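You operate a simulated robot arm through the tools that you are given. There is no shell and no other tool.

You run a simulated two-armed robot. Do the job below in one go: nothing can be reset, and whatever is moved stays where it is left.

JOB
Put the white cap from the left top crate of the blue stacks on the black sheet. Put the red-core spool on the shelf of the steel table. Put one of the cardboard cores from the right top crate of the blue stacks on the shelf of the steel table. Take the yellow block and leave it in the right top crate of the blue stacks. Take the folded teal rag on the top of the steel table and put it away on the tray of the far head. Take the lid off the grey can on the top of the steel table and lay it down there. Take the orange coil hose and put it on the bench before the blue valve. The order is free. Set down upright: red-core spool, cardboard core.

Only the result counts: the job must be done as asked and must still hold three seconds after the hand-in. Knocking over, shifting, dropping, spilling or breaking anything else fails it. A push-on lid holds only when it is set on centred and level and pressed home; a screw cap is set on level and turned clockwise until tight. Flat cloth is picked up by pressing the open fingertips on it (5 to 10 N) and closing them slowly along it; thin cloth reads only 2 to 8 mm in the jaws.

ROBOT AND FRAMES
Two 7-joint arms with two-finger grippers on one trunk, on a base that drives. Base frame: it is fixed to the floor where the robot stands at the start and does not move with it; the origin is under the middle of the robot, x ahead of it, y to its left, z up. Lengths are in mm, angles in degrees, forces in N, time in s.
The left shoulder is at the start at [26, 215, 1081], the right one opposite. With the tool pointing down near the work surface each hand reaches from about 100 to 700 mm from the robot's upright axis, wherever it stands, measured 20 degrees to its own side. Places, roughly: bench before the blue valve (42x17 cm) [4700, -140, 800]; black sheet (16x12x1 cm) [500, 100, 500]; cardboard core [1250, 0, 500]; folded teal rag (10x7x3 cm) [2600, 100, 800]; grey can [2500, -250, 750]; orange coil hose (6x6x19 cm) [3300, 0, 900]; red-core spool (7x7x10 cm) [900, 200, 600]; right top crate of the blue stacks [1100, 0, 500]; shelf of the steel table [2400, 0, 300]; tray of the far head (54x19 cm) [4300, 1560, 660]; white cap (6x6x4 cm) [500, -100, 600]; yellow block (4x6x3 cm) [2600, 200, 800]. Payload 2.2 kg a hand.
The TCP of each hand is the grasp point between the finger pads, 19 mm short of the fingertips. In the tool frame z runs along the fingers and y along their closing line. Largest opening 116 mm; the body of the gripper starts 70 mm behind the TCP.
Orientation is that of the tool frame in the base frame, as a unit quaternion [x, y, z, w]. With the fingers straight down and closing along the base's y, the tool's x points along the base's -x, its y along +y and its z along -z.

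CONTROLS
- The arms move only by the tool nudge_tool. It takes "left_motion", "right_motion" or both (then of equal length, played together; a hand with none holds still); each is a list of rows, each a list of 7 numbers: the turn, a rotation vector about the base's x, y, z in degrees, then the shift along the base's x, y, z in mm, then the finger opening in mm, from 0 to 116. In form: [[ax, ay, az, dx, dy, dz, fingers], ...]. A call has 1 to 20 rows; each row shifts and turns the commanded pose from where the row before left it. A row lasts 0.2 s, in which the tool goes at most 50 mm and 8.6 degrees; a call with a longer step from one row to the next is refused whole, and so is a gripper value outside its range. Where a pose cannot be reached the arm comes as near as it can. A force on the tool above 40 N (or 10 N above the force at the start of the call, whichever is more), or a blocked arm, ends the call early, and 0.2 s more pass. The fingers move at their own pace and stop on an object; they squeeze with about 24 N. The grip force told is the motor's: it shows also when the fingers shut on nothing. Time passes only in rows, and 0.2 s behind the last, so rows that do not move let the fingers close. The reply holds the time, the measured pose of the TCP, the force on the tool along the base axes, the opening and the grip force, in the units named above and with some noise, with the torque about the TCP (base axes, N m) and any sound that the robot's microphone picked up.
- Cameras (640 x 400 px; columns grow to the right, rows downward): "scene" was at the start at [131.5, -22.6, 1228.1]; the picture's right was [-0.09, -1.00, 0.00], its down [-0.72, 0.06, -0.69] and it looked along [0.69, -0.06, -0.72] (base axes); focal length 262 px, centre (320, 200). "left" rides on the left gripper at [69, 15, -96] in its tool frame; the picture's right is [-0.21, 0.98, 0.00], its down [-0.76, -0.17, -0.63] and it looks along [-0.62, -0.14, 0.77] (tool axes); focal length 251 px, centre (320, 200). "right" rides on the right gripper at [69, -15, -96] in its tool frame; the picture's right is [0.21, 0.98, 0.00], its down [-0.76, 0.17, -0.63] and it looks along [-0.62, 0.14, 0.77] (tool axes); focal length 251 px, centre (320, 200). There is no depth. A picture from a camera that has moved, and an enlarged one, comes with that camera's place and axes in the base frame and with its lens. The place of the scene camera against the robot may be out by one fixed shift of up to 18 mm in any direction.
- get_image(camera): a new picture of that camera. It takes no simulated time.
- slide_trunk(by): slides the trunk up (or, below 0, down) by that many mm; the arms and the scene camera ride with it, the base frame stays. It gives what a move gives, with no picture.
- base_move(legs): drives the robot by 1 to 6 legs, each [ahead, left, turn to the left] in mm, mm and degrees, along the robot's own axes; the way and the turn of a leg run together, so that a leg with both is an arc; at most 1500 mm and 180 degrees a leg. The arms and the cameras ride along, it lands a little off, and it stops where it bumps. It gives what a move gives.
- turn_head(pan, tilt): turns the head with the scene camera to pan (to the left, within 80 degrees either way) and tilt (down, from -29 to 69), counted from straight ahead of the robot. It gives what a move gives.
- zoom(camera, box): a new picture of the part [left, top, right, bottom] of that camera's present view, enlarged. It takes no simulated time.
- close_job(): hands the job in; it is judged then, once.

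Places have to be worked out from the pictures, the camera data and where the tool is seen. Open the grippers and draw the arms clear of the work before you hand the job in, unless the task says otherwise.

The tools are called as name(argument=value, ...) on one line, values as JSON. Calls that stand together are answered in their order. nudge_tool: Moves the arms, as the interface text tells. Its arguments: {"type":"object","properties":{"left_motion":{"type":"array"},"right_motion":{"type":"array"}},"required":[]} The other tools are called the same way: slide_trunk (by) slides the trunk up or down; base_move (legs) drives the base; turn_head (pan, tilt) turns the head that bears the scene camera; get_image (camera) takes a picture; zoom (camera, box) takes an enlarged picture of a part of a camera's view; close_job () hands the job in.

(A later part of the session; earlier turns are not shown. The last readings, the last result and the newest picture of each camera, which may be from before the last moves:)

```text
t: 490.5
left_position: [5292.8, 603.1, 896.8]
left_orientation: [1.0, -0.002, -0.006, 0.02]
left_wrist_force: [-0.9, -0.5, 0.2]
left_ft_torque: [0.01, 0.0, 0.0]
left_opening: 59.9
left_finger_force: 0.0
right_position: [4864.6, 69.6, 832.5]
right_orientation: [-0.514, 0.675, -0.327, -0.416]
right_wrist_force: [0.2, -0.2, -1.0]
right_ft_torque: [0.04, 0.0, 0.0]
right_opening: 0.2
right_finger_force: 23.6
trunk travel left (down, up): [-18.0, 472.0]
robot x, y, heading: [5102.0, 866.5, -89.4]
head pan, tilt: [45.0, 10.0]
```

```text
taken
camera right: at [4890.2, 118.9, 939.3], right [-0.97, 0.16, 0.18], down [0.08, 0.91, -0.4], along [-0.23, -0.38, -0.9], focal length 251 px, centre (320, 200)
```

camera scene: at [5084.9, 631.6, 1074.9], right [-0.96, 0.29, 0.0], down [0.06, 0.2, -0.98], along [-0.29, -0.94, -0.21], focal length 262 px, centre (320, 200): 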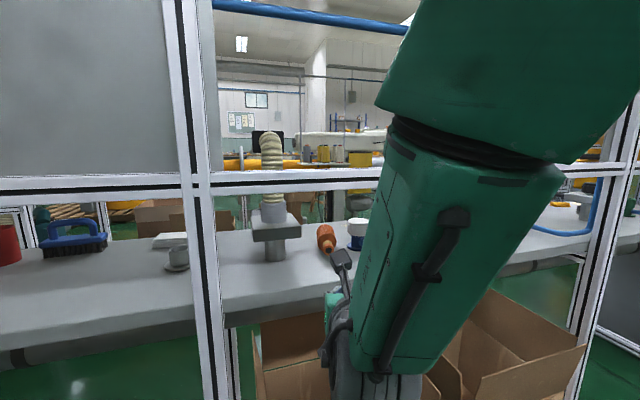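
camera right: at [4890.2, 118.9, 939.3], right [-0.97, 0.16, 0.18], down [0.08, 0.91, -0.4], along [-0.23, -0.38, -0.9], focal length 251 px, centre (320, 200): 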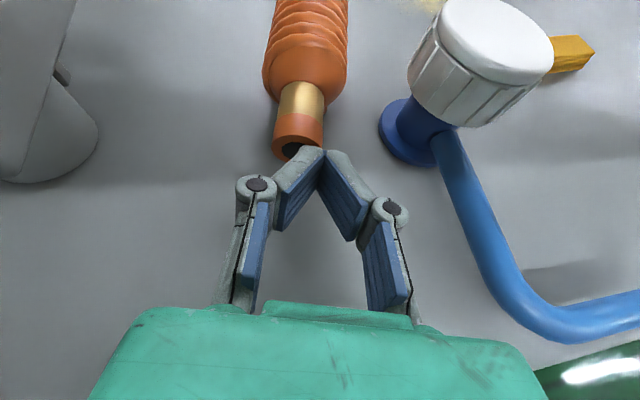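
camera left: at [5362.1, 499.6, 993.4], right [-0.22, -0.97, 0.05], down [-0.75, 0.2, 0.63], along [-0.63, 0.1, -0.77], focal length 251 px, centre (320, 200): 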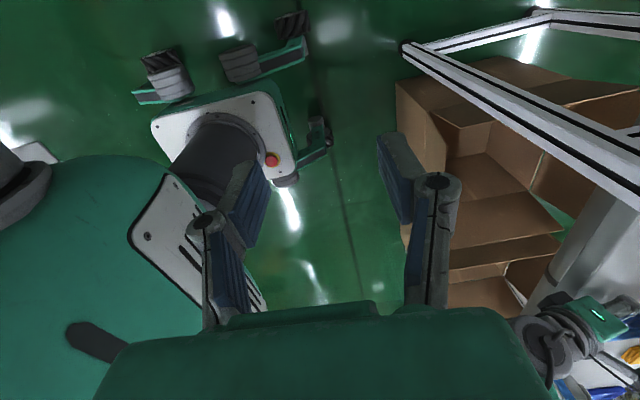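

Sideways steps come out doubled here (arm almost straight), so I use half steps: +6 mm.

nudge_tool(right_motion=[[0, 0, 0, 1, 4, 0, 0], [0, 0, 0, 3, 0, 0, 0], [0, 0, 0, 3, 0, 0, 0], [0, 0, 0, 0, 0, 0, 0], [0, 0, 0, 0, 0, 0, 0]])

get_image(camera="right")

```text
t: 491.7
left_position: [5291.7, 602.4, 896.7]
left_orientation: [1.0, -0.001, -0.007, 0.019]
left_wrist_force: [0.8, 0.4, 0.4]
left_ft_torque: [0.03, -0.02, 0.02]
left_opening: 59.7
left_finger_force: 0.1
right_position: [4869.5, 73.0, 822.5]
right_orientation: [-0.515, 0.678, -0.323, -0.414]
right_wrist_force: [-0.6, -0.3, 0.0]
right_ft_torque: [-0.01, -0.01, 0.0]
right_opening: 0.0
right_finger_force: 24.0
trunk travel left (down, up): [-18.0, 472.0]
robot x, y, heading: [5105.2, 866.7, -89.8]
head pan, tilt: [45.0, 10.0]
```

```text
taken
camera right: at [4896.5, 121.6, 930.6], right [-0.97, 0.16, 0.18], down [0.08, 0.92, -0.39], along [-0.23, -0.37, -0.9], focal length 251 px, centre (320, 200)
```

right: 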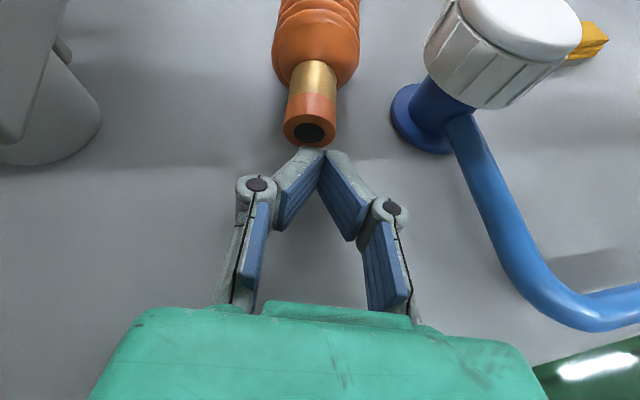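

Nearly centred; I correct (+3 mm, up 6 mm) and push again.

nudge_tool(right_motion=[[0, 0, 0, 3, 0, 6, 0], [0, 0, 0, 0, 0, 0, 0]])

get_image(camera="right")

nudge_tool(right_motion=[[0, 0, 0, -2, -9, 0, 0], [0, 0, 0, -2, -9, 0, 0], [0, 0, 0, -2, -9, 0, 0], [0, 0, 0, 0, 0, 0, 0]])

get_image(camera="right")

```text
t: 492.3
left_position: [5293.1, 601.6, 896.6]
left_orientation: [1.0, -0.002, -0.006, 0.019]
left_wrist_force: [-0.1, 0.0, 0.4]
left_ft_torque: [-0.03, -0.04, 0.0]
left_opening: 60.2
left_finger_force: 0.1
right_position: [4877.2, 73.0, 826.5]
right_orientation: [-0.519, 0.675, -0.322, -0.413]
right_wrist_force: [0.0, 0.4, 0.1]
right_ft_torque: [0.0, 0.03, 0.0]
right_opening: 0.2
right_finger_force: 23.8
trunk travel left (down, up): [-18.0, 472.0]
robot x, y, heading: [5105.6, 865.8, -89.8]
head pan, tilt: [45.0, 10.0]
```

```text
taken
camera right: at [4903.6, 121.9, 934.5], right [-0.97, 0.16, 0.19], down [0.07, 0.92, -0.39], along [-0.23, -0.37, -0.9], focal length 251 px, centre (320, 200)
```

right: 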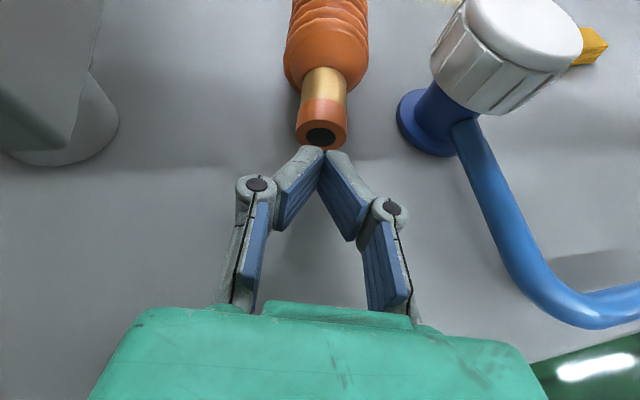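

```text
t: 493.3
left_position: [5292.5, 601.6, 896.5]
left_orientation: [1.0, -0.001, -0.006, 0.019]
left_wrist_force: [0.3, -0.4, -0.1]
left_ft_torque: [0.04, 0.04, 0.02]
left_opening: 60.0
left_finger_force: 0.1
right_position: [4883.8, 48.3, 836.6]
right_orientation: [-0.524, 0.665, -0.328, -0.418]
right_wrist_force: [-0.2, 0.3, 0.5]
right_ft_torque: [0.0, -0.01, 0.01]
right_opening: 0.0
right_finger_force: 23.1
trunk travel left (down, up): [-18.0, 472.0]
robot x, y, heading: [5101.8, 862.9, -89.5]
head pan, tilt: [45.0, 10.0]
```

```text
taken
camera right: at [4911.6, 98.2, 942.8], right [-0.97, 0.14, 0.2], down [0.05, 0.91, -0.4], along [-0.24, -0.38, -0.89], focal length 251 px, centre (320, 200)
```

right: 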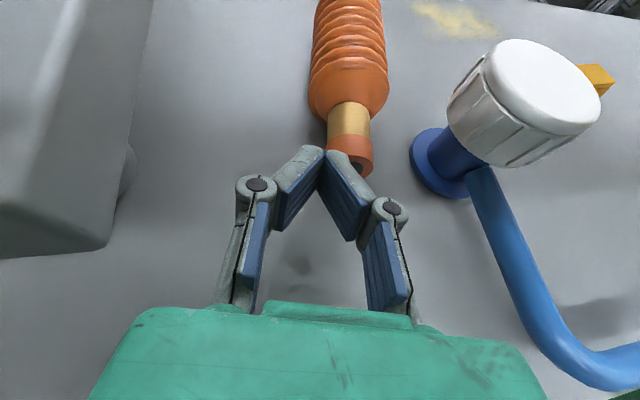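

The hand control wobbles at this stretch, but the hose has moved: nozzle end ≈(4855,20), centre ≈(4831,−74). I back off and re-align behind the nozzle; then I'll push the rest by driving the base.

nudge_tool(right_motion=[[0, 0, 0, 4, 15, 3, 0], [0, 0, 0, 4, 15, 0, 0], [0, 0, 0, 0, 10, 0, 0], [0, 0, 0, 0, 0, 0, 0], [0, 0, 0, 0, 0, 0, 0]])

get_image(camera="right")

```text
t: 494.7
left_position: [5292.9, 605.6, 894.7]
left_orientation: [1.0, -0.002, -0.005, 0.018]
left_wrist_force: [0.1, -0.1, 0.2]
left_ft_torque: [0.0, -0.01, -0.02]
left_opening: 59.9
left_finger_force: 0.1
right_position: [4863.9, 87.1, 824.3]
right_orientation: [-0.512, 0.685, -0.317, -0.411]
right_wrist_force: [-0.4, -0.2, -0.3]
right_ft_torque: [0.03, 0.01, 0.03]
right_opening: 0.2
right_finger_force: 28.9
trunk travel left (down, up): [-18.0, 472.0]
robot x, y, heading: [5102.6, 865.5, -89.7]
head pan, tilt: [45.0, 10.0]
stopped in row 5 (right hand): the arm was blocked; the commanded pose is now the measured one
```

```text
taken
camera right: at [4890.4, 134.5, 931.7], right [-0.97, 0.17, 0.18], down [0.1, 0.92, -0.38], along [-0.23, -0.35, -0.91], focal length 251 px, centre (320, 200)
```

right: 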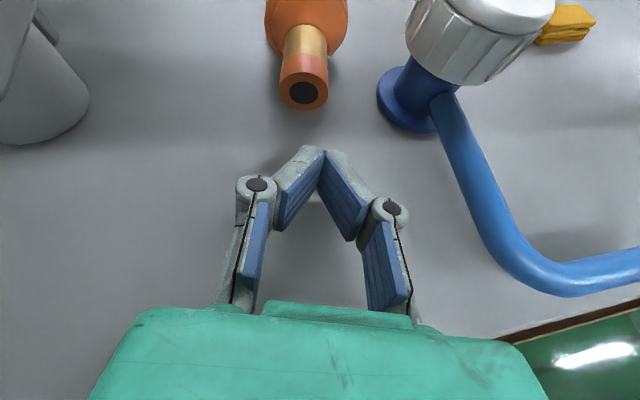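

The arm reports being blocked somewhere. I look with the head straight ahead and level.

turn_head(pan=5, tilt=15)

get_image(camera="scene")

get_image(camera="left")

```text
t: 495.7
left_position: [5292.3, 604.7, 896.2]
left_orientation: [1.0, -0.001, -0.006, 0.019]
left_wrist_force: [0.0, 0.5, 0.7]
left_ft_torque: [-0.02, 0.04, 0.02]
left_opening: 59.9
left_finger_force: 0.1
right_position: [4865.0, 86.2, 826.5]
right_orientation: [-0.512, 0.684, -0.319, -0.41]
right_wrist_force: [-0.2, 0.1, 0.1]
right_ft_torque: [0.02, 0.0, 0.01]
right_opening: 0.0
right_finger_force: 28.1
trunk travel left (down, up): [-18.0, 472.0]
robot x, y, heading: [5105.8, 862.6, -89.7]
head pan, tilt: [5.0, 15.0]
```

```text
taken
camera scene: at [5120.2, 715.2, 1069.4], right [-1.0, -0.09, 0.0], down [-0.03, 0.26, -0.96], along [0.09, -0.96, -0.26], focal length 262 px, centre (320, 200)
```

scene: 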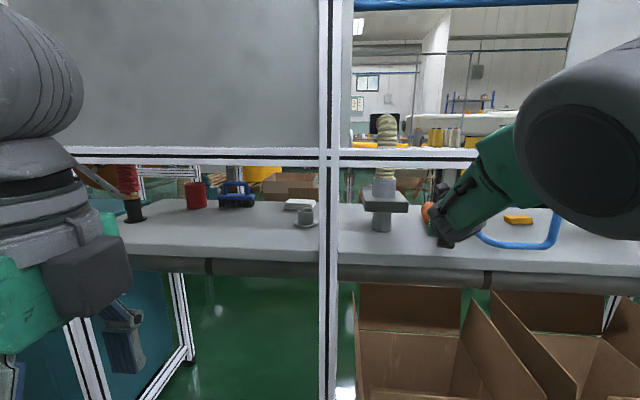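

```text
taken
camera left: at [5361.3, 592.5, 991.4], right [-0.22, -0.98, 0.04], down [-0.75, 0.19, 0.63], along [-0.63, 0.11, -0.77], focal length 251 px, centre (320, 200)
```

left: 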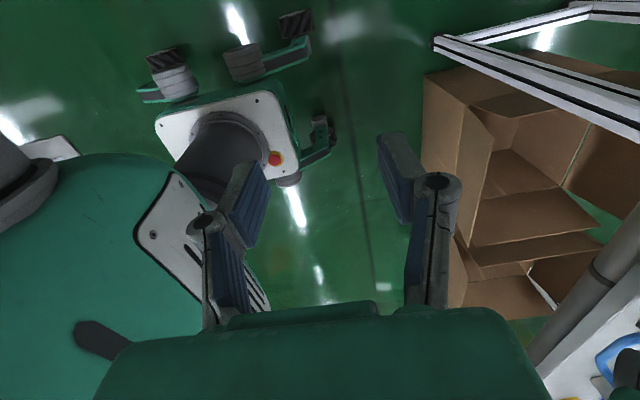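

The arm posture is fine; only its fine motion is poor here. I use the base instead: first 11 mm to the left to line up the tips with the hose axis.

base_move(legs=[[0, 11, 0]])

nudge_tool(left_motion=[[0, 0, 0, 0, 0, 0, 60], [0, 0, 0, 0, 0, 0, 60], [0, 0, 0, 0, 0, 0, 60], [0, 0, 0, 0, 0, 0, 60], [0, 0, 0, 0, 0, 0, 60]])

get_image(camera="right")

```text
t: 496.5
left_position: [5297.5, 604.8, 898.0]
left_orientation: [1.0, -0.002, -0.003, 0.019]
left_wrist_force: [-0.3, 0.0, 0.8]
left_ft_torque: [-0.02, 0.0, -0.02]
left_opening: 59.6
left_finger_force: 0.0
right_position: [4873.6, 87.3, 828.4]
right_orientation: [-0.512, 0.683, -0.321, -0.41]
right_wrist_force: [0.1, 0.1, 0.2]
right_ft_torque: [0.02, 0.0, 0.01]
right_opening: 0.1
right_finger_force: 28.4
trunk travel left (down, up): [-18.0, 472.0]
robot x, y, heading: [5113.7, 863.3, -89.8]
head pan, tilt: [5.0, 15.0]
```

```text
t: 497.7
left_position: [5299.3, 606.3, 895.3]
left_orientation: [1.0, -0.001, -0.003, 0.017]
left_wrist_force: [-0.4, 0.3, 0.6]
left_ft_torque: [0.03, 0.01, -0.01]
left_opening: 60.1
left_finger_force: 0.0
right_position: [4875.9, 88.5, 830.8]
right_orientation: [-0.511, 0.684, -0.321, -0.41]
right_wrist_force: [0.5, -1.1, -0.6]
right_ft_torque: [-0.04, 0.01, -0.03]
right_opening: 0.1
right_finger_force: 28.4
trunk travel left (down, up): [-18.0, 472.0]
robot x, y, heading: [5114.6, 864.6, -89.8]
head pan, tilt: [5.0, 15.0]
```

```text
taken
camera right: at [4900.6, 135.7, 938.1], right [-0.97, 0.17, 0.17], down [0.09, 0.92, -0.39], along [-0.22, -0.36, -0.91], focal length 251 px, centre (320, 200)
```

right: 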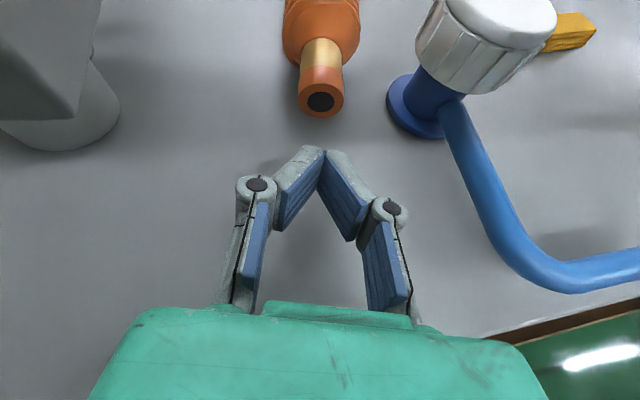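

Aligned now. I lower the trunk by 10 mm for clearance under the bar and push by driving the base diagonally along the hose axis.

slide_trunk(by=-10)

base_move(legs=[[40, -10, 0]])

get_image(camera="right")

```text
t: 498.3
left_position: [5296.2, 606.1, 886.2]
left_orientation: [1.0, -0.002, -0.003, 0.018]
left_wrist_force: [0.0, -0.3, 0.1]
left_ft_torque: [-0.01, 0.03, -0.02]
left_opening: 59.8
left_finger_force: 0.1
right_position: [4872.7, 88.5, 820.7]
right_orientation: [-0.511, 0.684, -0.321, -0.409]
right_wrist_force: [0.1, 0.4, -0.3]
right_ft_torque: [-0.01, -0.03, 0.01]
right_opening: 0.2
right_finger_force: 28.5
trunk travel left (down, up): [-8.0, 482.0]
robot x, y, heading: [5114.2, 863.4, -89.7]
head pan, tilt: [5.0, 15.0]
```

```text
t: 499.2
left_position: [5291.2, 565.5, 885.6]
left_orientation: [1.0, -0.003, -0.004, 0.017]
left_wrist_force: [0.5, -0.6, 0.0]
left_ft_torque: [-0.01, 0.03, 0.02]
left_opening: 59.8
left_finger_force: 0.1
right_position: [4865.3, 48.7, 821.0]
right_orientation: [-0.511, 0.684, -0.32, -0.41]
right_wrist_force: [0.4, 0.4, 0.5]
right_ft_torque: [0.02, 0.0, -0.04]
right_opening: 0.0
right_finger_force: 28.2
trunk travel left (down, up): [-8.0, 482.0]
robot x, y, heading: [5103.8, 825.4, -89.9]
head pan, tilt: [5.0, 15.0]
```

```text
taken
camera right: at [4892.7, 95.0, 927.6], right [-0.97, 0.17, 0.17], down [0.09, 0.92, -0.39], along [-0.22, -0.36, -0.91], focal length 251 px, centre (320, 200)
```

right: 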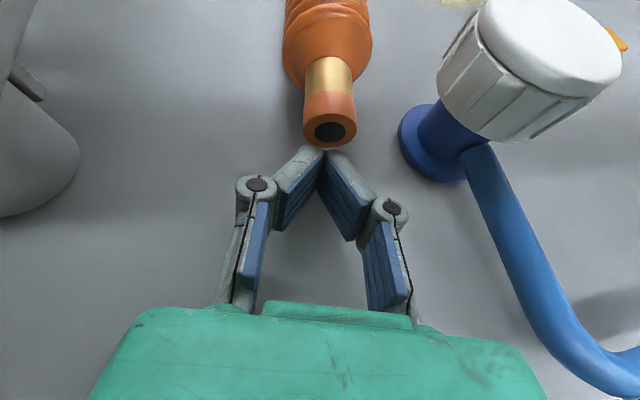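

The tips touch the nozzle end. I drive another 42 mm along the axis to push it.

base_move(legs=[[42, -12, 0]])

get_image(camera="right")

```text
t: 500.1
left_position: [5286.0, 524.8, 884.5]
left_orientation: [1.0, -0.001, -0.008, 0.015]
left_wrist_force: [0.1, -0.4, 0.4]
left_ft_torque: [0.04, 0.03, 0.02]
left_opening: 59.8
left_finger_force: 0.1
right_position: [4859.3, 6.7, 824.4]
right_orientation: [-0.511, 0.683, -0.321, -0.412]
right_wrist_force: [0.7, -1.2, -0.2]
right_ft_torque: [-0.03, 0.0, -0.05]
right_opening: 0.0
right_finger_force: 29.0
trunk travel left (down, up): [-8.0, 482.0]
robot x, y, heading: [5095.2, 783.0, -89.9]
head pan, tilt: [5.0, 15.0]
```

```text
taken
camera right: at [4886.7, 54.5, 931.3], right [-0.97, 0.17, 0.17], down [0.09, 0.92, -0.39], along [-0.23, -0.36, -0.91], focal length 251 px, centre (320, 200)
```

right: 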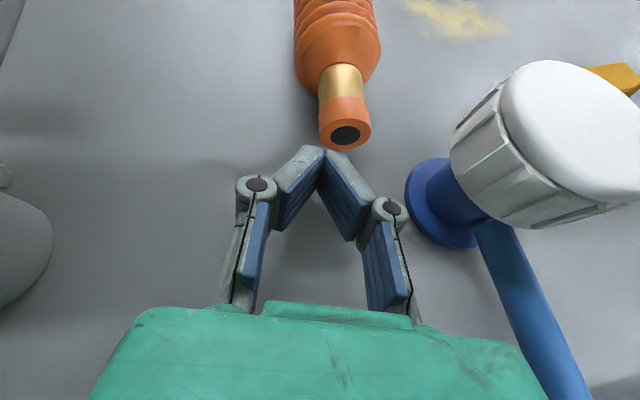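

The hose now lies about at centre (4842,−126), within the wanted place. I withdraw the hand by driving back along the same line.

base_move(legs=[[-85, 22, 0], [-150, 0, 0]])

get_image(camera="right")

turn_head(pan=-10, tilt=25)

get_image(camera="scene")

zoom(camera="scene", box=[280, 100, 480, 225])

```text
t: 502.1
left_position: [5301.5, 765.9, 884.9]
left_orientation: [1.0, -0.003, -0.004, 0.015]
left_wrist_force: [-0.3, 0.1, 0.6]
left_ft_torque: [-0.02, 0.01, -0.02]
left_opening: 59.9
left_finger_force: 0.2
right_position: [4873.2, 246.8, 823.5]
right_orientation: [-0.507, 0.687, -0.322, -0.41]
right_wrist_force: [0.2, 0.8, 0.4]
right_ft_torque: [-0.01, -0.01, 0.03]
right_opening: 0.0
right_finger_force: 28.5
trunk travel left (down, up): [-8.0, 482.0]
robot x, y, heading: [5119.0, 1019.7, -90.0]
head pan, tilt: [5.0, 15.0]
```

```text
taken
camera right: at [4898.1, 293.7, 931.0], right [-0.97, 0.18, 0.16], down [0.1, 0.92, -0.39], along [-0.22, -0.36, -0.91], focal length 251 px, centre (320, 200)
```

right: 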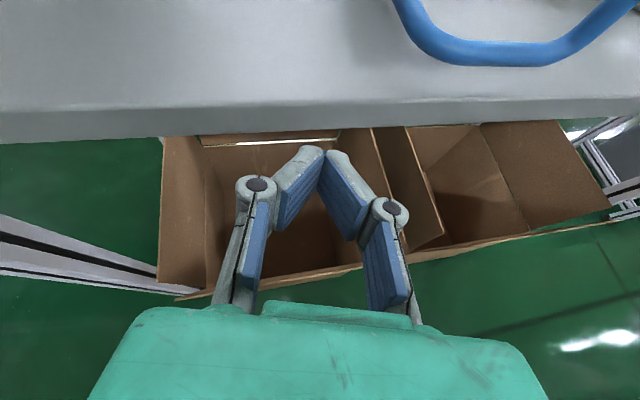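

```text
t: 502.9
left_position: [5303.6, 765.9, 883.4]
left_orientation: [1.0, -0.002, -0.005, 0.012]
left_wrist_force: [-0.1, -0.5, 0.8]
left_ft_torque: [-0.02, 0.01, -0.01]
left_opening: 59.9
left_finger_force: 0.1
right_position: [4872.4, 246.2, 825.9]
right_orientation: [-0.505, 0.687, -0.322, -0.41]
right_wrist_force: [-0.4, -1.3, -0.6]
right_ft_torque: [-0.03, -0.02, 0.02]
right_opening: 0.0
right_finger_force: 28.4
trunk travel left (down, up): [-8.0, 482.0]
robot x, y, heading: [5119.5, 1018.1, -90.0]
head pan, tilt: [-10.0, 25.0]
```

```text
taken
camera scene: at [5107.4, 871.6, 1043.2], right [-0.99, 0.17, 0.0], down [0.07, 0.42, -0.91], along [-0.15, -0.89, -0.43], focal length 262 px, centre (320, 200)
```

scene: 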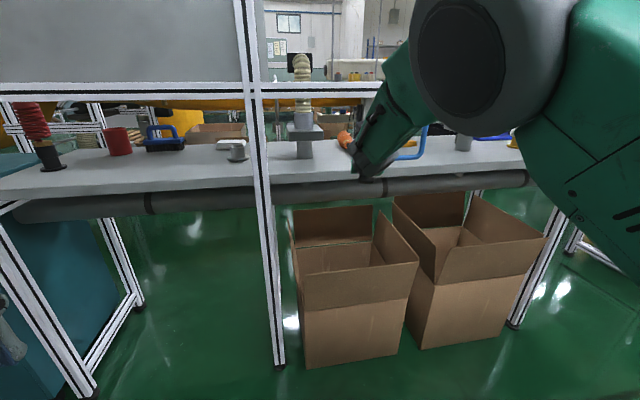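

```text
3.20 times, centred on (380, 162) of scene
camera zoom: at [5107.4, 871.6, 1043.2], right [-0.99, 0.17, 0.0], down [0.07, 0.42, -0.91], along [-0.15, -0.89, -0.43], focal length 840 px, centre (128, 320)
```

zoom: 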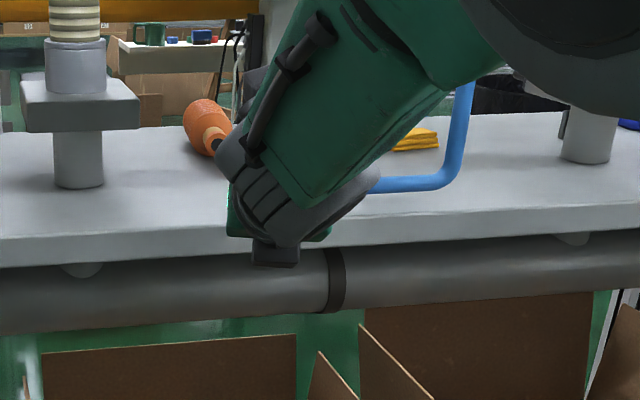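

The hose rests on the bench. Remaining: the can's lid, for which both hands are free now. I raise the trunk and bring the right hand back to its normal vertical orientation.

slide_trunk(by=260)

nudge_tool(right_motion=[[7.64, -1.98, 0, 4, 16, -27, 30], [7.64, -1.98, 0, 5, 19, -25, 60], [7.64, -1.98, 0, 6, 22, -22, 60], [7.64, -1.98, 0, 6, 25, -18, 60], [7.64, -1.98, 0, 7, 27, -14, 60], [7.64, -1.98, 0, 7, 29, -11, 60], [7.64, -1.98, 0, 8, 30, -6, 60], [7.64, -1.98, 0, 8, 30, -2, 60], [0, 0, 0, 0, 0, 0, 60]])

nudge_tool(right_motion=[[0, 0, -8.4, 0, 0, 0, 60], [0, 0, -8.4, 0, 0, 0, 60], [0, 0, -8.4, 0, 0, 0, 60], [0, 0, -8.4, 0, 0, 0, 60], [0, 0, -8.4, 0, 0, 0, 60], [0, 0, -8.4, 0, 0, 0, 60], [0, 0, -8.4, 0, 0, 0, 60], [0, 0, -8.4, 0, 0, 0, 60], [0, 0, -8.4, 0, 0, 0, 60], [0, 0, -8.4, 0, 0, 0, 60], [0, 0, -8.4, 0, 0, 0, 60], [0, 0, -8.4, 0, 0, 0, 60], [0, 0, -8.4, 0, 0, 0, 60], [0, 0, -8.4, 0, 0, 0, 60], [0, 0, -8.4, 0, 0, 0, 60], [0, 0, -8.4, 0, 0, 0, 60], [0, 0, -8.4, 0, 0, 0, 60], [0, 0, -8.4, 0, 0, 0, 60], [0, 0, -8.4, 0, 0, 0, 60], [0, 0, -8.4, 0, 0, 0, 60]])

turn_head(pan=-10, tilt=35)

get_image(camera="scene")

```text
t: 505.6
left_position: [5304.5, 765.8, 1143.6]
left_orientation: [1.0, -0.003, -0.004, 0.011]
left_wrist_force: [0.7, 0.3, 0.5]
left_ft_torque: [-0.01, 0.04, 0.02]
left_opening: 59.9
left_finger_force: 0.0
right_position: [4873.8, 246.5, 1086.3]
right_orientation: [-0.507, 0.686, -0.322, -0.41]
right_wrist_force: [-0.5, 0.1, 0.1]
right_ft_torque: [0.0, 0.03, -0.01]
right_opening: 0.0
right_finger_force: 28.8
trunk travel left (down, up): [-268.0, 222.0]
robot x, y, heading: [5117.7, 1020.8, -89.9]
head pan, tilt: [-10.0, 25.0]
```

```text
t: 507.6
left_position: [5302.3, 766.1, 1143.1]
left_orientation: [1.0, -0.002, -0.005, 0.011]
left_wrist_force: [-0.2, 1.3, -0.1]
left_ft_torque: [-0.01, 0.01, 0.02]
left_opening: 60.1
left_finger_force: 0.1
right_position: [4924.2, 447.4, 960.2]
right_orientation: [-0.597, 0.802, 0.006, -0.002]
right_wrist_force: [0.3, -0.4, 0.3]
right_ft_torque: [0.01, -0.01, 0.04]
right_opening: 59.7
right_finger_force: 0.1
trunk travel left (down, up): [-268.0, 222.0]
robot x, y, heading: [5119.9, 1021.7, -89.9]
head pan, tilt: [-10.0, 25.0]
```

```text
t: 511.8
left_position: [5303.7, 765.8, 1143.3]
left_orientation: [1.0, -0.003, -0.005, 0.012]
left_wrist_force: [0.6, 0.6, -0.2]
left_ft_torque: [0.02, 0.01, 0.01]
left_opening: 59.9
left_finger_force: 0.1
right_position: [4924.6, 446.0, 959.5]
right_orientation: [0.736, 0.677, 0.003, 0.005]
right_wrist_force: [0.0, 0.1, 0.4]
right_ft_torque: [0.03, 0.0, 0.02]
right_opening: 59.7
right_finger_force: 0.1
trunk travel left (down, up): [-268.0, 222.0]
robot x, y, heading: [5113.9, 1020.3, -89.8]
head pan, tilt: [-10.0, 25.0]
```

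```text
t: 512.5
left_position: [5303.2, 766.9, 1143.0]
left_orientation: [1.0, -0.003, -0.003, 0.011]
left_wrist_force: [0.4, 0.6, -0.1]
left_ft_torque: [0.03, -0.03, -0.01]
left_opening: 60.0
left_finger_force: 0.1
right_position: [4924.9, 445.9, 958.4]
right_orientation: [0.734, 0.679, 0.003, 0.004]
right_wrist_force: [0.0, 1.0, 0.7]
right_ft_torque: [-0.01, 0.03, 0.01]
right_opening: 60.1
right_finger_force: 0.0
trunk travel left (down, up): [-268.0, 222.0]
robot x, y, heading: [5117.0, 1020.1, -90.0]
head pan, tilt: [-10.0, 35.0]
```

```text
taken
camera scene: at [5109.4, 875.0, 1287.5], right [-0.99, 0.17, 0.0], down [0.1, 0.57, -0.82], along [-0.14, -0.81, -0.58], focal length 262 px, centre (320, 200)
```

scene: 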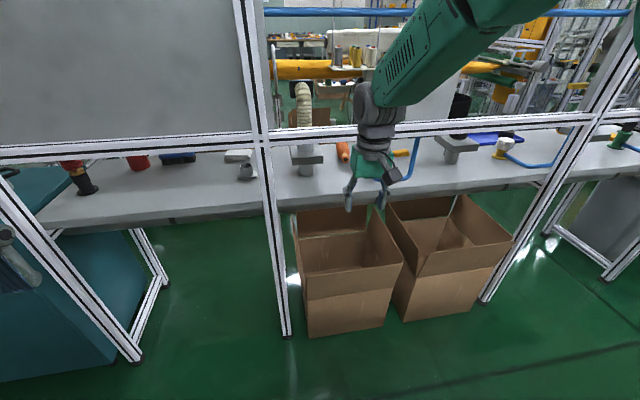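

I zoom in on the hose once more to verify its place.

zoom(camera="scene", box=[280, 100, 440, 200])

base_move(legs=[[0, -330, 0]])

turn_head(pan=8, tilt=35)

slide_trunk(by=-260)

get_image(camera="scene")

```text
4.00 times, centred on (360, 150) of scene
camera zoom: at [5109.4, 875.0, 1287.5], right [-0.99, 0.17, 0.0], down [0.1, 0.57, -0.82], along [-0.14, -0.81, -0.58], focal length 1049 px, centre (160, 400)
```

zoom: 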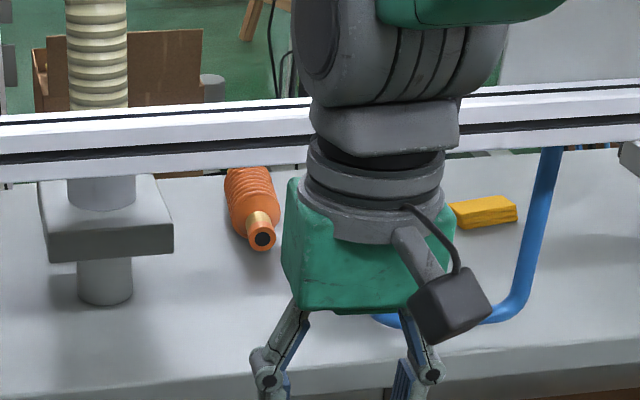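

```text
t: 514.6
left_position: [4998.0, 766.2, 1140.8]
left_orientation: [1.0, -0.006, -0.013, 0.013]
left_wrist_force: [0.5, 0.5, -0.3]
left_ft_torque: [-0.01, 0.09, 0.03]
left_opening: 59.8
left_finger_force: 0.1
right_position: [4614.4, 447.3, 963.4]
right_orientation: [0.737, 0.676, -0.003, 0.001]
right_wrist_force: [1.8, 0.2, -0.3]
right_ft_torque: [-0.04, 0.1, -0.04]
right_opening: 60.0
right_finger_force: 0.1
trunk travel left (down, up): [-268.0, 222.0]
robot x, y, heading: [4795.8, 1022.2, -90.2]
head pan, tilt: [-10.0, 35.0]
```

```text
t: 515.5
left_position: [4996.8, 768.0, 1141.9]
left_orientation: [1.0, -0.005, -0.012, 0.011]
left_wrist_force: [0.1, 0.3, -0.2]
left_ft_torque: [-0.03, 0.05, -0.02]
left_opening: 60.0
left_finger_force: 0.2
right_position: [4614.6, 450.9, 963.6]
right_orientation: [0.737, 0.676, -0.002, 0.003]
right_wrist_force: [1.1, 0.1, -0.6]
right_ft_torque: [0.02, 0.12, -0.02]
right_opening: 60.0
right_finger_force: 0.0
trunk travel left (down, up): [-268.0, 222.0]
robot x, y, heading: [4797.9, 1017.1, -90.3]
head pan, tilt: [8.0, 35.0]
```

```text
t: 518.1
left_position: [4963.6, 768.4, 888.0]
left_orientation: [1.0, -0.007, 0.003, 0.014]
left_wrist_force: [-0.8, -0.1, 0.6]
left_ft_torque: [-0.03, -0.08, 0.0]
left_opening: 60.1
left_finger_force: 0.0
right_position: [4585.0, 449.7, 698.8]
right_orientation: [0.738, 0.674, 0.009, 0.012]
right_wrist_force: [0.1, 0.1, -0.4]
right_ft_torque: [0.0, -0.03, 0.03]
right_opening: 60.0
right_finger_force: 0.0
trunk travel left (down, up): [-8.0, 482.0]
robot x, y, heading: [4791.8, 1020.5, -90.5]
head pan, tilt: [8.0, 35.0]
```

```text
taken
camera scene: at [4806.6, 875.8, 1027.7], right [-0.99, -0.13, 0.0], down [-0.07, 0.57, -0.82], along [0.11, -0.81, -0.58], focal length 262 px, centre (320, 200)
```

scene: 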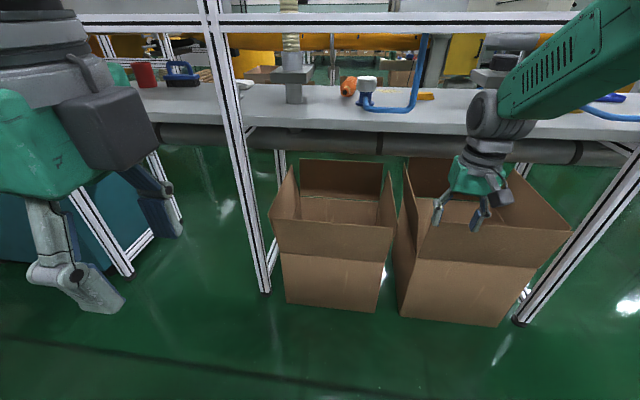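

I zoom on hose and valve from this straight view.

zoom(camera="scene", box=[280, 50, 440, 140])

```text
4.00 times, centred on (360, 95) of scene
camera zoom: at [4806.6, 875.8, 1027.7], right [-0.99, -0.13, 0.0], down [-0.07, 0.57, -0.82], along [0.11, -0.81, -0.58], focal length 1049 px, centre (160, 620)
```

zoom: 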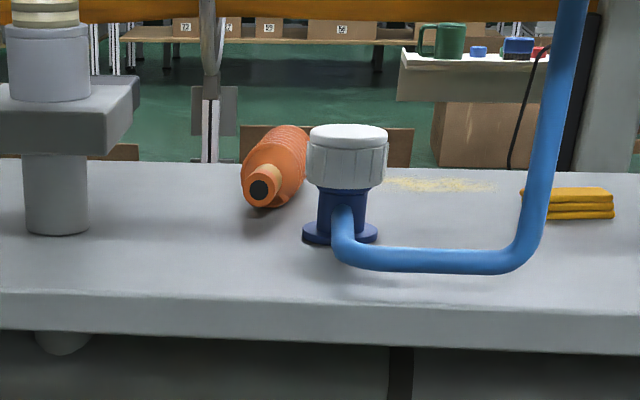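

The hose lies at about (4825,−121) behind the blue valve. Now the lid: to reach the can with both hands I go round to the other side of the table, past the crates. I drive west along the aisle in stages.

slide_trunk(by=130)

base_move(legs=[[0, -1300, 0.5], [0, -1300, 0]])

```text
t: 519.7
left_position: [4967.6, 768.0, 1015.4]
left_orientation: [1.0, -0.007, 0.0, 0.012]
left_wrist_force: [-0.7, -0.5, 0.2]
left_ft_torque: [0.01, -0.04, 0.03]
left_opening: 59.9
left_finger_force: 0.0
right_position: [4588.6, 448.7, 828.7]
right_orientation: [0.738, 0.675, 0.006, 0.01]
right_wrist_force: [-0.5, -0.3, -0.7]
right_ft_torque: [-0.02, -0.05, 0.01]
right_opening: 60.2
right_finger_force: 0.1
trunk travel left (down, up): [-138.0, 352.0]
robot x, y, heading: [4792.0, 1016.4, -90.2]
head pan, tilt: [8.0, 35.0]
```

```text
t: 532.4
left_position: [2376.8, 756.2, 1014.0]
left_orientation: [1.0, -0.002, -0.004, 0.011]
left_wrist_force: [0.8, 0.2, 0.0]
left_ft_torque: [-0.01, 0.03, -0.01]
left_opening: 59.9
left_finger_force: 0.0
right_position: [2000.8, 434.4, 830.9]
right_orientation: [0.735, 0.678, 0.003, 0.007]
right_wrist_force: [0.3, -0.3, -0.7]
right_ft_torque: [0.01, 0.01, -0.02]
right_opening: 59.8
right_finger_force: 0.0
trunk travel left (down, up): [-138.0, 352.0]
robot x, y, heading: [2193.3, 1004.5, -89.9]
head pan, tilt: [8.0, 35.0]
```

On track. I continue west to x≈−150, keeping y≈1000.

base_move(legs=[[0, -1200, 0], [0, -1140, 0]])

turn_head(pan=-50, tilt=30)

get_image(camera="scene")

turn_head(pan=0, tilt=25)

get_image(camera="scene")

```text
t: 543.8
left_position: [65.1, 732.9, 1013.8]
left_orientation: [1.0, 0.003, -0.003, 0.01]
left_wrist_force: [0.7, 0.0, 0.8]
left_ft_torque: [0.0, 0.01, 0.0]
left_opening: 60.0
left_finger_force: 0.0
right_position: [-308.6, 406.7, 832.7]
right_orientation: [0.73, 0.683, 0.004, 0.009]
right_wrist_force: [0.7, 0.6, 0.2]
right_ft_torque: [-0.01, 0.03, -0.02]
right_opening: 60.0
right_finger_force: 0.1
trunk travel left (down, up): [-138.0, 352.0]
robot x, y, heading: [-119.7, 979.9, -89.3]
head pan, tilt: [8.0, 35.0]
```

```text
t: 545.0
left_position: [65.3, 735.9, 1013.1]
left_orientation: [1.0, 0.003, -0.002, 0.008]
left_wrist_force: [-0.3, -0.2, -0.4]
left_ft_torque: [-0.01, 0.02, -0.01]
left_opening: 60.2
left_finger_force: 0.0
right_position: [-308.2, 409.1, 833.7]
right_orientation: [0.73, 0.683, 0.002, 0.01]
right_wrist_force: [0.9, -0.7, -0.1]
right_ft_torque: [0.02, -0.01, 0.02]
right_opening: 60.2
right_finger_force: 0.1
trunk travel left (down, up): [-138.0, 352.0]
robot x, y, heading: [-119.3, 979.5, -89.1]
head pan, tilt: [-50.0, 30.0]
```

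```text
taken
camera scene: at [-181.0, 862.5, 1165.4], right [-0.65, 0.76, 0.0], down [0.38, 0.33, -0.87], along [-0.66, -0.57, -0.5], focal length 262 px, centre (320, 200)
```

scene: 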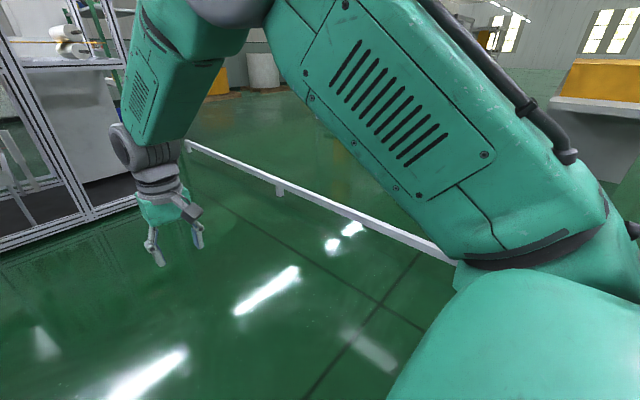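

```text
t: 546.2
left_position: [63.2, 734.4, 1012.9]
left_orientation: [1.0, 0.004, -0.004, 0.008]
left_wrist_force: [0.6, -0.3, 0.3]
left_ft_torque: [0.0, 0.01, -0.03]
left_opening: 60.1
left_finger_force: 0.1
right_position: [-308.6, 408.0, 834.7]
right_orientation: [0.73, 0.683, 0.002, 0.01]
right_wrist_force: [-0.3, 0.5, -0.8]
right_ft_torque: [0.02, -0.01, -0.03]
right_opening: 60.1
right_finger_force: 0.1
trunk travel left (down, up): [-138.0, 352.0]
robot x, y, heading: [-121.1, 979.8, -89.2]
head pan, tilt: [0.0, 25.0]
```

```text
taken
camera scene: at [-111.4, 829.5, 1173.2], right [-1.0, -0.01, 0.0], down [-0.01, 0.43, -0.9], along [0.01, -0.9, -0.43], focal length 262 px, centre (320, 200)
```

scene: 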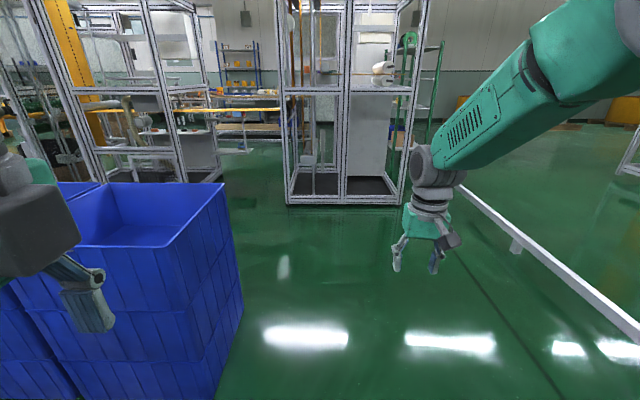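

The way ahead is free (frames only beyond y≈−1510). I drive 1780 mm ahead past the crate, then strafe left along the far side.

base_move(legs=[[900, 0, -0.8], [880, 0, 0]])

turn_head(pan=60, tilt=25)

get_image(camera="scene")

```text
t: 555.2
left_position: [66.6, -1036.9, 1012.9]
left_orientation: [1.0, -0.004, -0.004, 0.008]
left_wrist_force: [0.1, 0.8, 0.6]
left_ft_torque: [-0.01, -0.01, -0.04]
left_opening: 60.0
left_finger_force: 0.0
right_position: [-311.8, -1357.4, 834.0]
right_orientation: [0.735, 0.678, 0.002, 0.009]
right_wrist_force: [-0.3, -0.4, 0.3]
right_ft_torque: [0.05, -0.02, 0.0]
right_opening: 59.9
right_finger_force: 0.1
trunk travel left (down, up): [-138.0, 352.0]
robot x, y, heading: [-115.0, -789.6, -90.0]
head pan, tilt: [0.0, 25.0]
```

```text
t: 556.5
left_position: [66.6, -1034.2, 1011.7]
left_orientation: [1.0, -0.004, -0.004, 0.005]
left_wrist_force: [0.4, 0.1, -0.6]
left_ft_torque: [-0.02, -0.01, -0.03]
left_opening: 60.0
left_finger_force: 0.0
right_position: [-310.7, -1355.9, 834.6]
right_orientation: [0.736, 0.677, 0.001, 0.01]
right_wrist_force: [0.1, 0.2, -0.7]
right_ft_torque: [-0.03, -0.04, 0.01]
right_opening: 59.9
right_finger_force: 0.0
trunk travel left (down, up): [-138.0, 352.0]
robot x, y, heading: [-116.4, -789.8, -89.9]
head pan, tilt: [60.0, 25.0]
```

```text
taken
camera scene: at [-27.6, -893.2, 1173.3], right [-0.5, -0.87, 0.0], down [-0.37, 0.21, -0.91], along [0.78, -0.45, -0.42], focal length 262 px, centre (320, 200)
```

scene: 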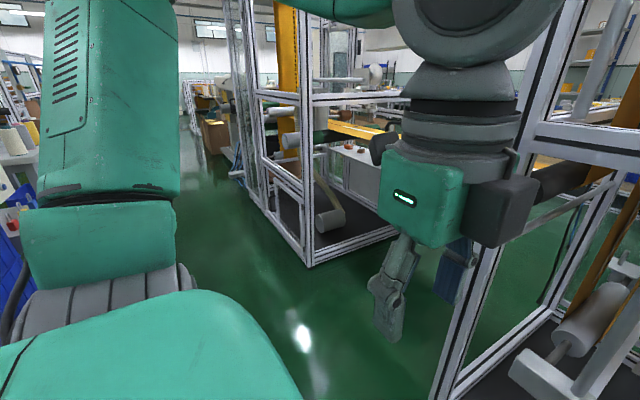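

The corridor is free. I strafe left to x≈2560, then raise the trunk so the hands clear everything and turn round to face the table.

base_move(legs=[[0, 1340, 0], [0, 1330, 0]])

slide_trunk(by=300)

turn_head(pan=75, tilt=30)

get_image(camera="scene")

```text
t: 569.4
left_position: [2719.9, -1067.4, 1012.8]
left_orientation: [1.0, -0.009, -0.003, 0.006]
left_wrist_force: [-0.3, -0.4, -0.7]
left_ft_torque: [0.0, 0.02, 0.0]
left_opening: 59.9
left_finger_force: 0.2
right_position: [2335.7, -1385.1, 835.4]
right_orientation: [0.741, 0.672, 0.001, 0.01]
right_wrist_force: [-0.2, 0.5, -0.6]
right_ft_torque: [-0.04, 0.0, 0.0]
right_opening: 60.0
right_finger_force: 0.1
trunk travel left (down, up): [-138.0, 352.0]
robot x, y, heading: [2541.9, -820.7, -90.5]
head pan, tilt: [60.0, 25.0]
```

```text
t: 572.4
left_position: [2719.5, -1064.8, 1311.5]
left_orientation: [1.0, -0.009, -0.004, 0.003]
left_wrist_force: [-0.1, 0.6, 0.0]
left_ft_torque: [0.02, -0.02, -0.01]
left_opening: 59.9
left_finger_force: 0.1
right_position: [2336.6, -1382.6, 1136.2]
right_orientation: [0.74, 0.672, 0.001, 0.012]
right_wrist_force: [-0.4, 0.1, 1.0]
right_ft_torque: [0.02, 0.01, -0.01]
right_opening: 60.0
right_finger_force: 0.1
trunk travel left (down, up): [-438.0, 52.0]
robot x, y, heading: [2536.6, -818.3, -90.8]
head pan, tilt: [60.0, 25.0]
```

```text
t: 573.1
left_position: [2719.3, -1064.6, 1311.6]
left_orientation: [1.0, -0.009, -0.002, 0.004]
left_wrist_force: [-0.1, 0.5, 0.7]
left_ft_torque: [0.01, 0.0, -0.05]
left_opening: 59.8
left_finger_force: 0.1
right_position: [2336.1, -1382.6, 1136.7]
right_orientation: [0.739, 0.673, 0.001, 0.011]
right_wrist_force: [1.1, -0.7, -0.2]
right_ft_torque: [0.0, 0.03, 0.0]
right_opening: 60.2
right_finger_force: 0.2
trunk travel left (down, up): [-438.0, 52.0]
robot x, y, heading: [2543.3, -822.0, -90.8]
head pan, tilt: [75.0, 30.0]
```

```text
taken
camera scene: at [2635.0, -902.7, 1465.4], right [-0.27, -0.96, 0.0], down [-0.48, 0.14, -0.87], along [0.83, -0.23, -0.5], focal length 262 px, centre (320, 200)
```

scene: 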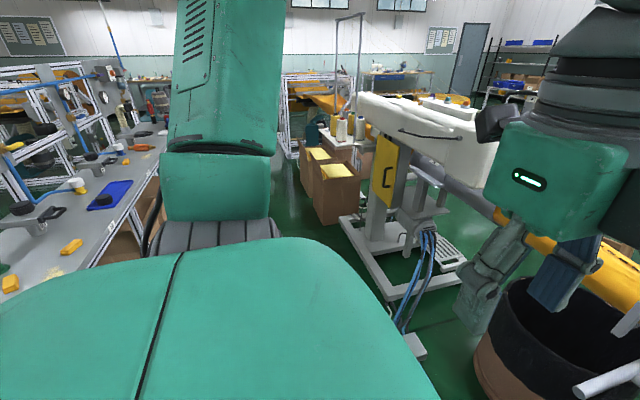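

I turn clockwise (through the free west side) to face the table.

base_move(legs=[[0, 0, -90], [0, 0, -89.2]])

turn_head(pan=0, tilt=40)

get_image(camera="scene")

get_image(camera="right")

```text
t: 581.1
left_position: [2351.9, -580.3, 1311.1]
left_orientation: [-0.006, 1.0, 0.004, 0.003]
left_wrist_force: [0.1, 0.9, 0.3]
left_ft_torque: [0.0, -0.01, -0.01]
left_opening: 60.1
left_finger_force: 0.0
right_position: [2725.0, -251.4, 1137.6]
right_orientation: [-0.684, 0.729, 0.011, -0.001]
right_wrist_force: [0.1, 1.0, 0.4]
right_ft_torque: [-0.01, 0.0, -0.02]
right_opening: 60.0
right_finger_force: 0.1
trunk travel left (down, up): [-438.0, 52.0]
robot x, y, heading: [2540.4, -820.6, 90.9]
head pan, tilt: [75.0, 30.0]
```

```text
t: 582.6
left_position: [2354.9, -583.5, 1310.7]
left_orientation: [-0.005, 1.0, 0.002, 0.003]
left_wrist_force: [-0.3, -0.2, -0.3]
left_ft_torque: [0.06, 0.0, 0.02]
left_opening: 59.9
left_finger_force: 0.1
right_position: [2724.8, -252.7, 1136.9]
right_orientation: [-0.685, 0.728, 0.012, -0.001]
right_wrist_force: [0.5, -0.8, 0.0]
right_ft_torque: [0.02, 0.01, -0.02]
right_opening: 60.1
right_finger_force: 0.1
trunk travel left (down, up): [-438.0, 52.0]
robot x, y, heading: [2544.6, -819.1, 91.0]
head pan, tilt: [0.0, 40.0]
```

```text
taken
camera scene: at [2542.5, -707.1, 1449.9], right [1.0, 0.02, 0.0], down [0.01, -0.65, -0.76], along [-0.01, 0.76, -0.65], focal length 262 px, centre (320, 200)
```

scene: 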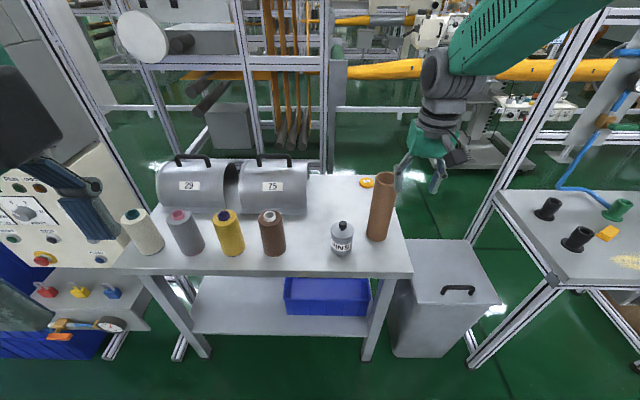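

```text
taken
camera right: at [2737.5, -326.5, 1234.2], right [-0.99, -0.15, 0.01], down [-0.11, 0.75, 0.65], along [-0.11, 0.64, -0.76], focal length 251 px, centre (320, 200)
```

right: 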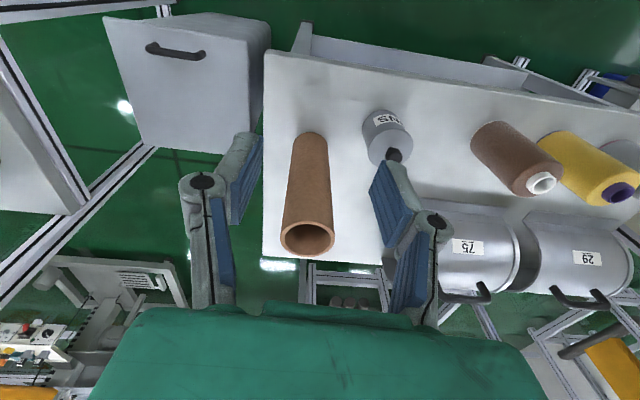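

Now I face the table from its far side; the can ("PINS") is in front. I pull the right hand back a bit and move to about (2600,−750).

nudge_tool(right_motion=[[0, 0, 0, -10, -30, 0, 60], [0, 0, 0, -10, -30, 0, 60], [0, 0, 0, -10, -30, 0, 60], [0, 0, 0, -10, -30, 0, 60], [0, 0, 0, 0, 0, 0, 60]])

base_move(legs=[[65, -58, -1.0]])

slide_trunk(by=-140)

get_image(camera="scene")

get_image(camera="right")

```text
t: 583.8
left_position: [2354.0, -580.5, 1312.1]
left_orientation: [-0.006, 1.0, 0.003, 0.002]
left_wrist_force: [0.1, 0.4, 0.3]
left_ft_torque: [-0.03, 0.0, 0.03]
left_opening: 60.0
left_finger_force: 0.0
right_position: [2686.3, -373.3, 1135.4]
right_orientation: [-0.684, 0.729, 0.012, 0.0]
right_wrist_force: [-0.7, -0.3, -0.3]
right_ft_torque: [-0.06, -0.02, 0.01]
right_opening: 59.7
right_finger_force: 0.1
trunk travel left (down, up): [-438.0, 52.0]
robot x, y, heading: [2542.5, -819.7, 91.2]
head pan, tilt: [0.0, 40.0]
```

```text
t: 584.9
left_position: [2383.2, -516.5, 1306.4]
left_orientation: [0.003, 1.0, 0.0, 0.014]
left_wrist_force: [-0.3, 0.1, 0.9]
left_ft_torque: [0.0, -0.06, 0.04]
left_opening: 60.0
left_finger_force: 0.1
right_position: [2721.0, -312.6, 1139.8]
right_orientation: [-0.68, 0.733, 0.005, 0.009]
right_wrist_force: [-1.0, 0.8, -0.8]
right_ft_torque: [-0.01, -0.11, 0.02]
right_opening: 60.0
right_finger_force: 0.2
trunk travel left (down, up): [-438.0, 52.0]
robot x, y, heading: [2590.7, -752.3, 89.9]
head pan, tilt: [0.0, 40.0]
```

```text
t: 586.6
left_position: [2395.7, -515.5, 1163.7]
left_orientation: [0.002, 1.0, -0.01, 0.009]
left_wrist_force: [-0.5, -0.1, -1.3]
left_ft_torque: [-0.03, -0.01, 0.02]
left_opening: 59.9
left_finger_force: 0.1
right_position: [2733.0, -312.9, 998.6]
right_orientation: [-0.68, 0.733, 0.009, 0.006]
right_wrist_force: [0.1, 0.2, -0.1]
right_ft_torque: [0.01, -0.02, 0.03]
right_opening: 59.9
right_finger_force: 0.0
trunk travel left (down, up): [-298.0, 192.0]
robot x, y, heading: [2589.4, -754.1, 90.0]
head pan, tilt: [0.0, 40.0]
```

```text
taken
camera scene: at [2609.6, -642.9, 1310.0], right [1.0, 0.0, -0.01], down [-0.01, -0.64, -0.76], along [-0.01, 0.76, -0.64], focal length 262 px, centre (320, 200)
```

scene: 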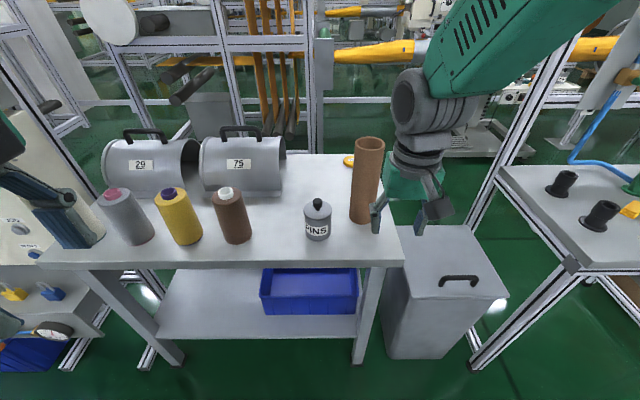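

```text
taken
camera right: at [2741.8, -385.3, 1094.8], right [-0.99, -0.14, 0.0], down [-0.11, 0.75, 0.65], along [-0.09, 0.64, -0.76], focal length 251 px, centre (320, 200)
```

right: 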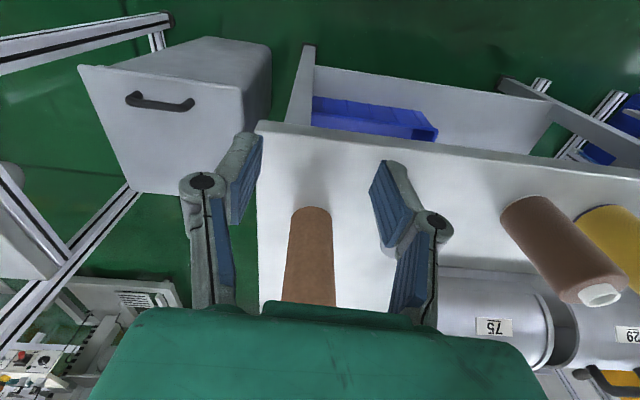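

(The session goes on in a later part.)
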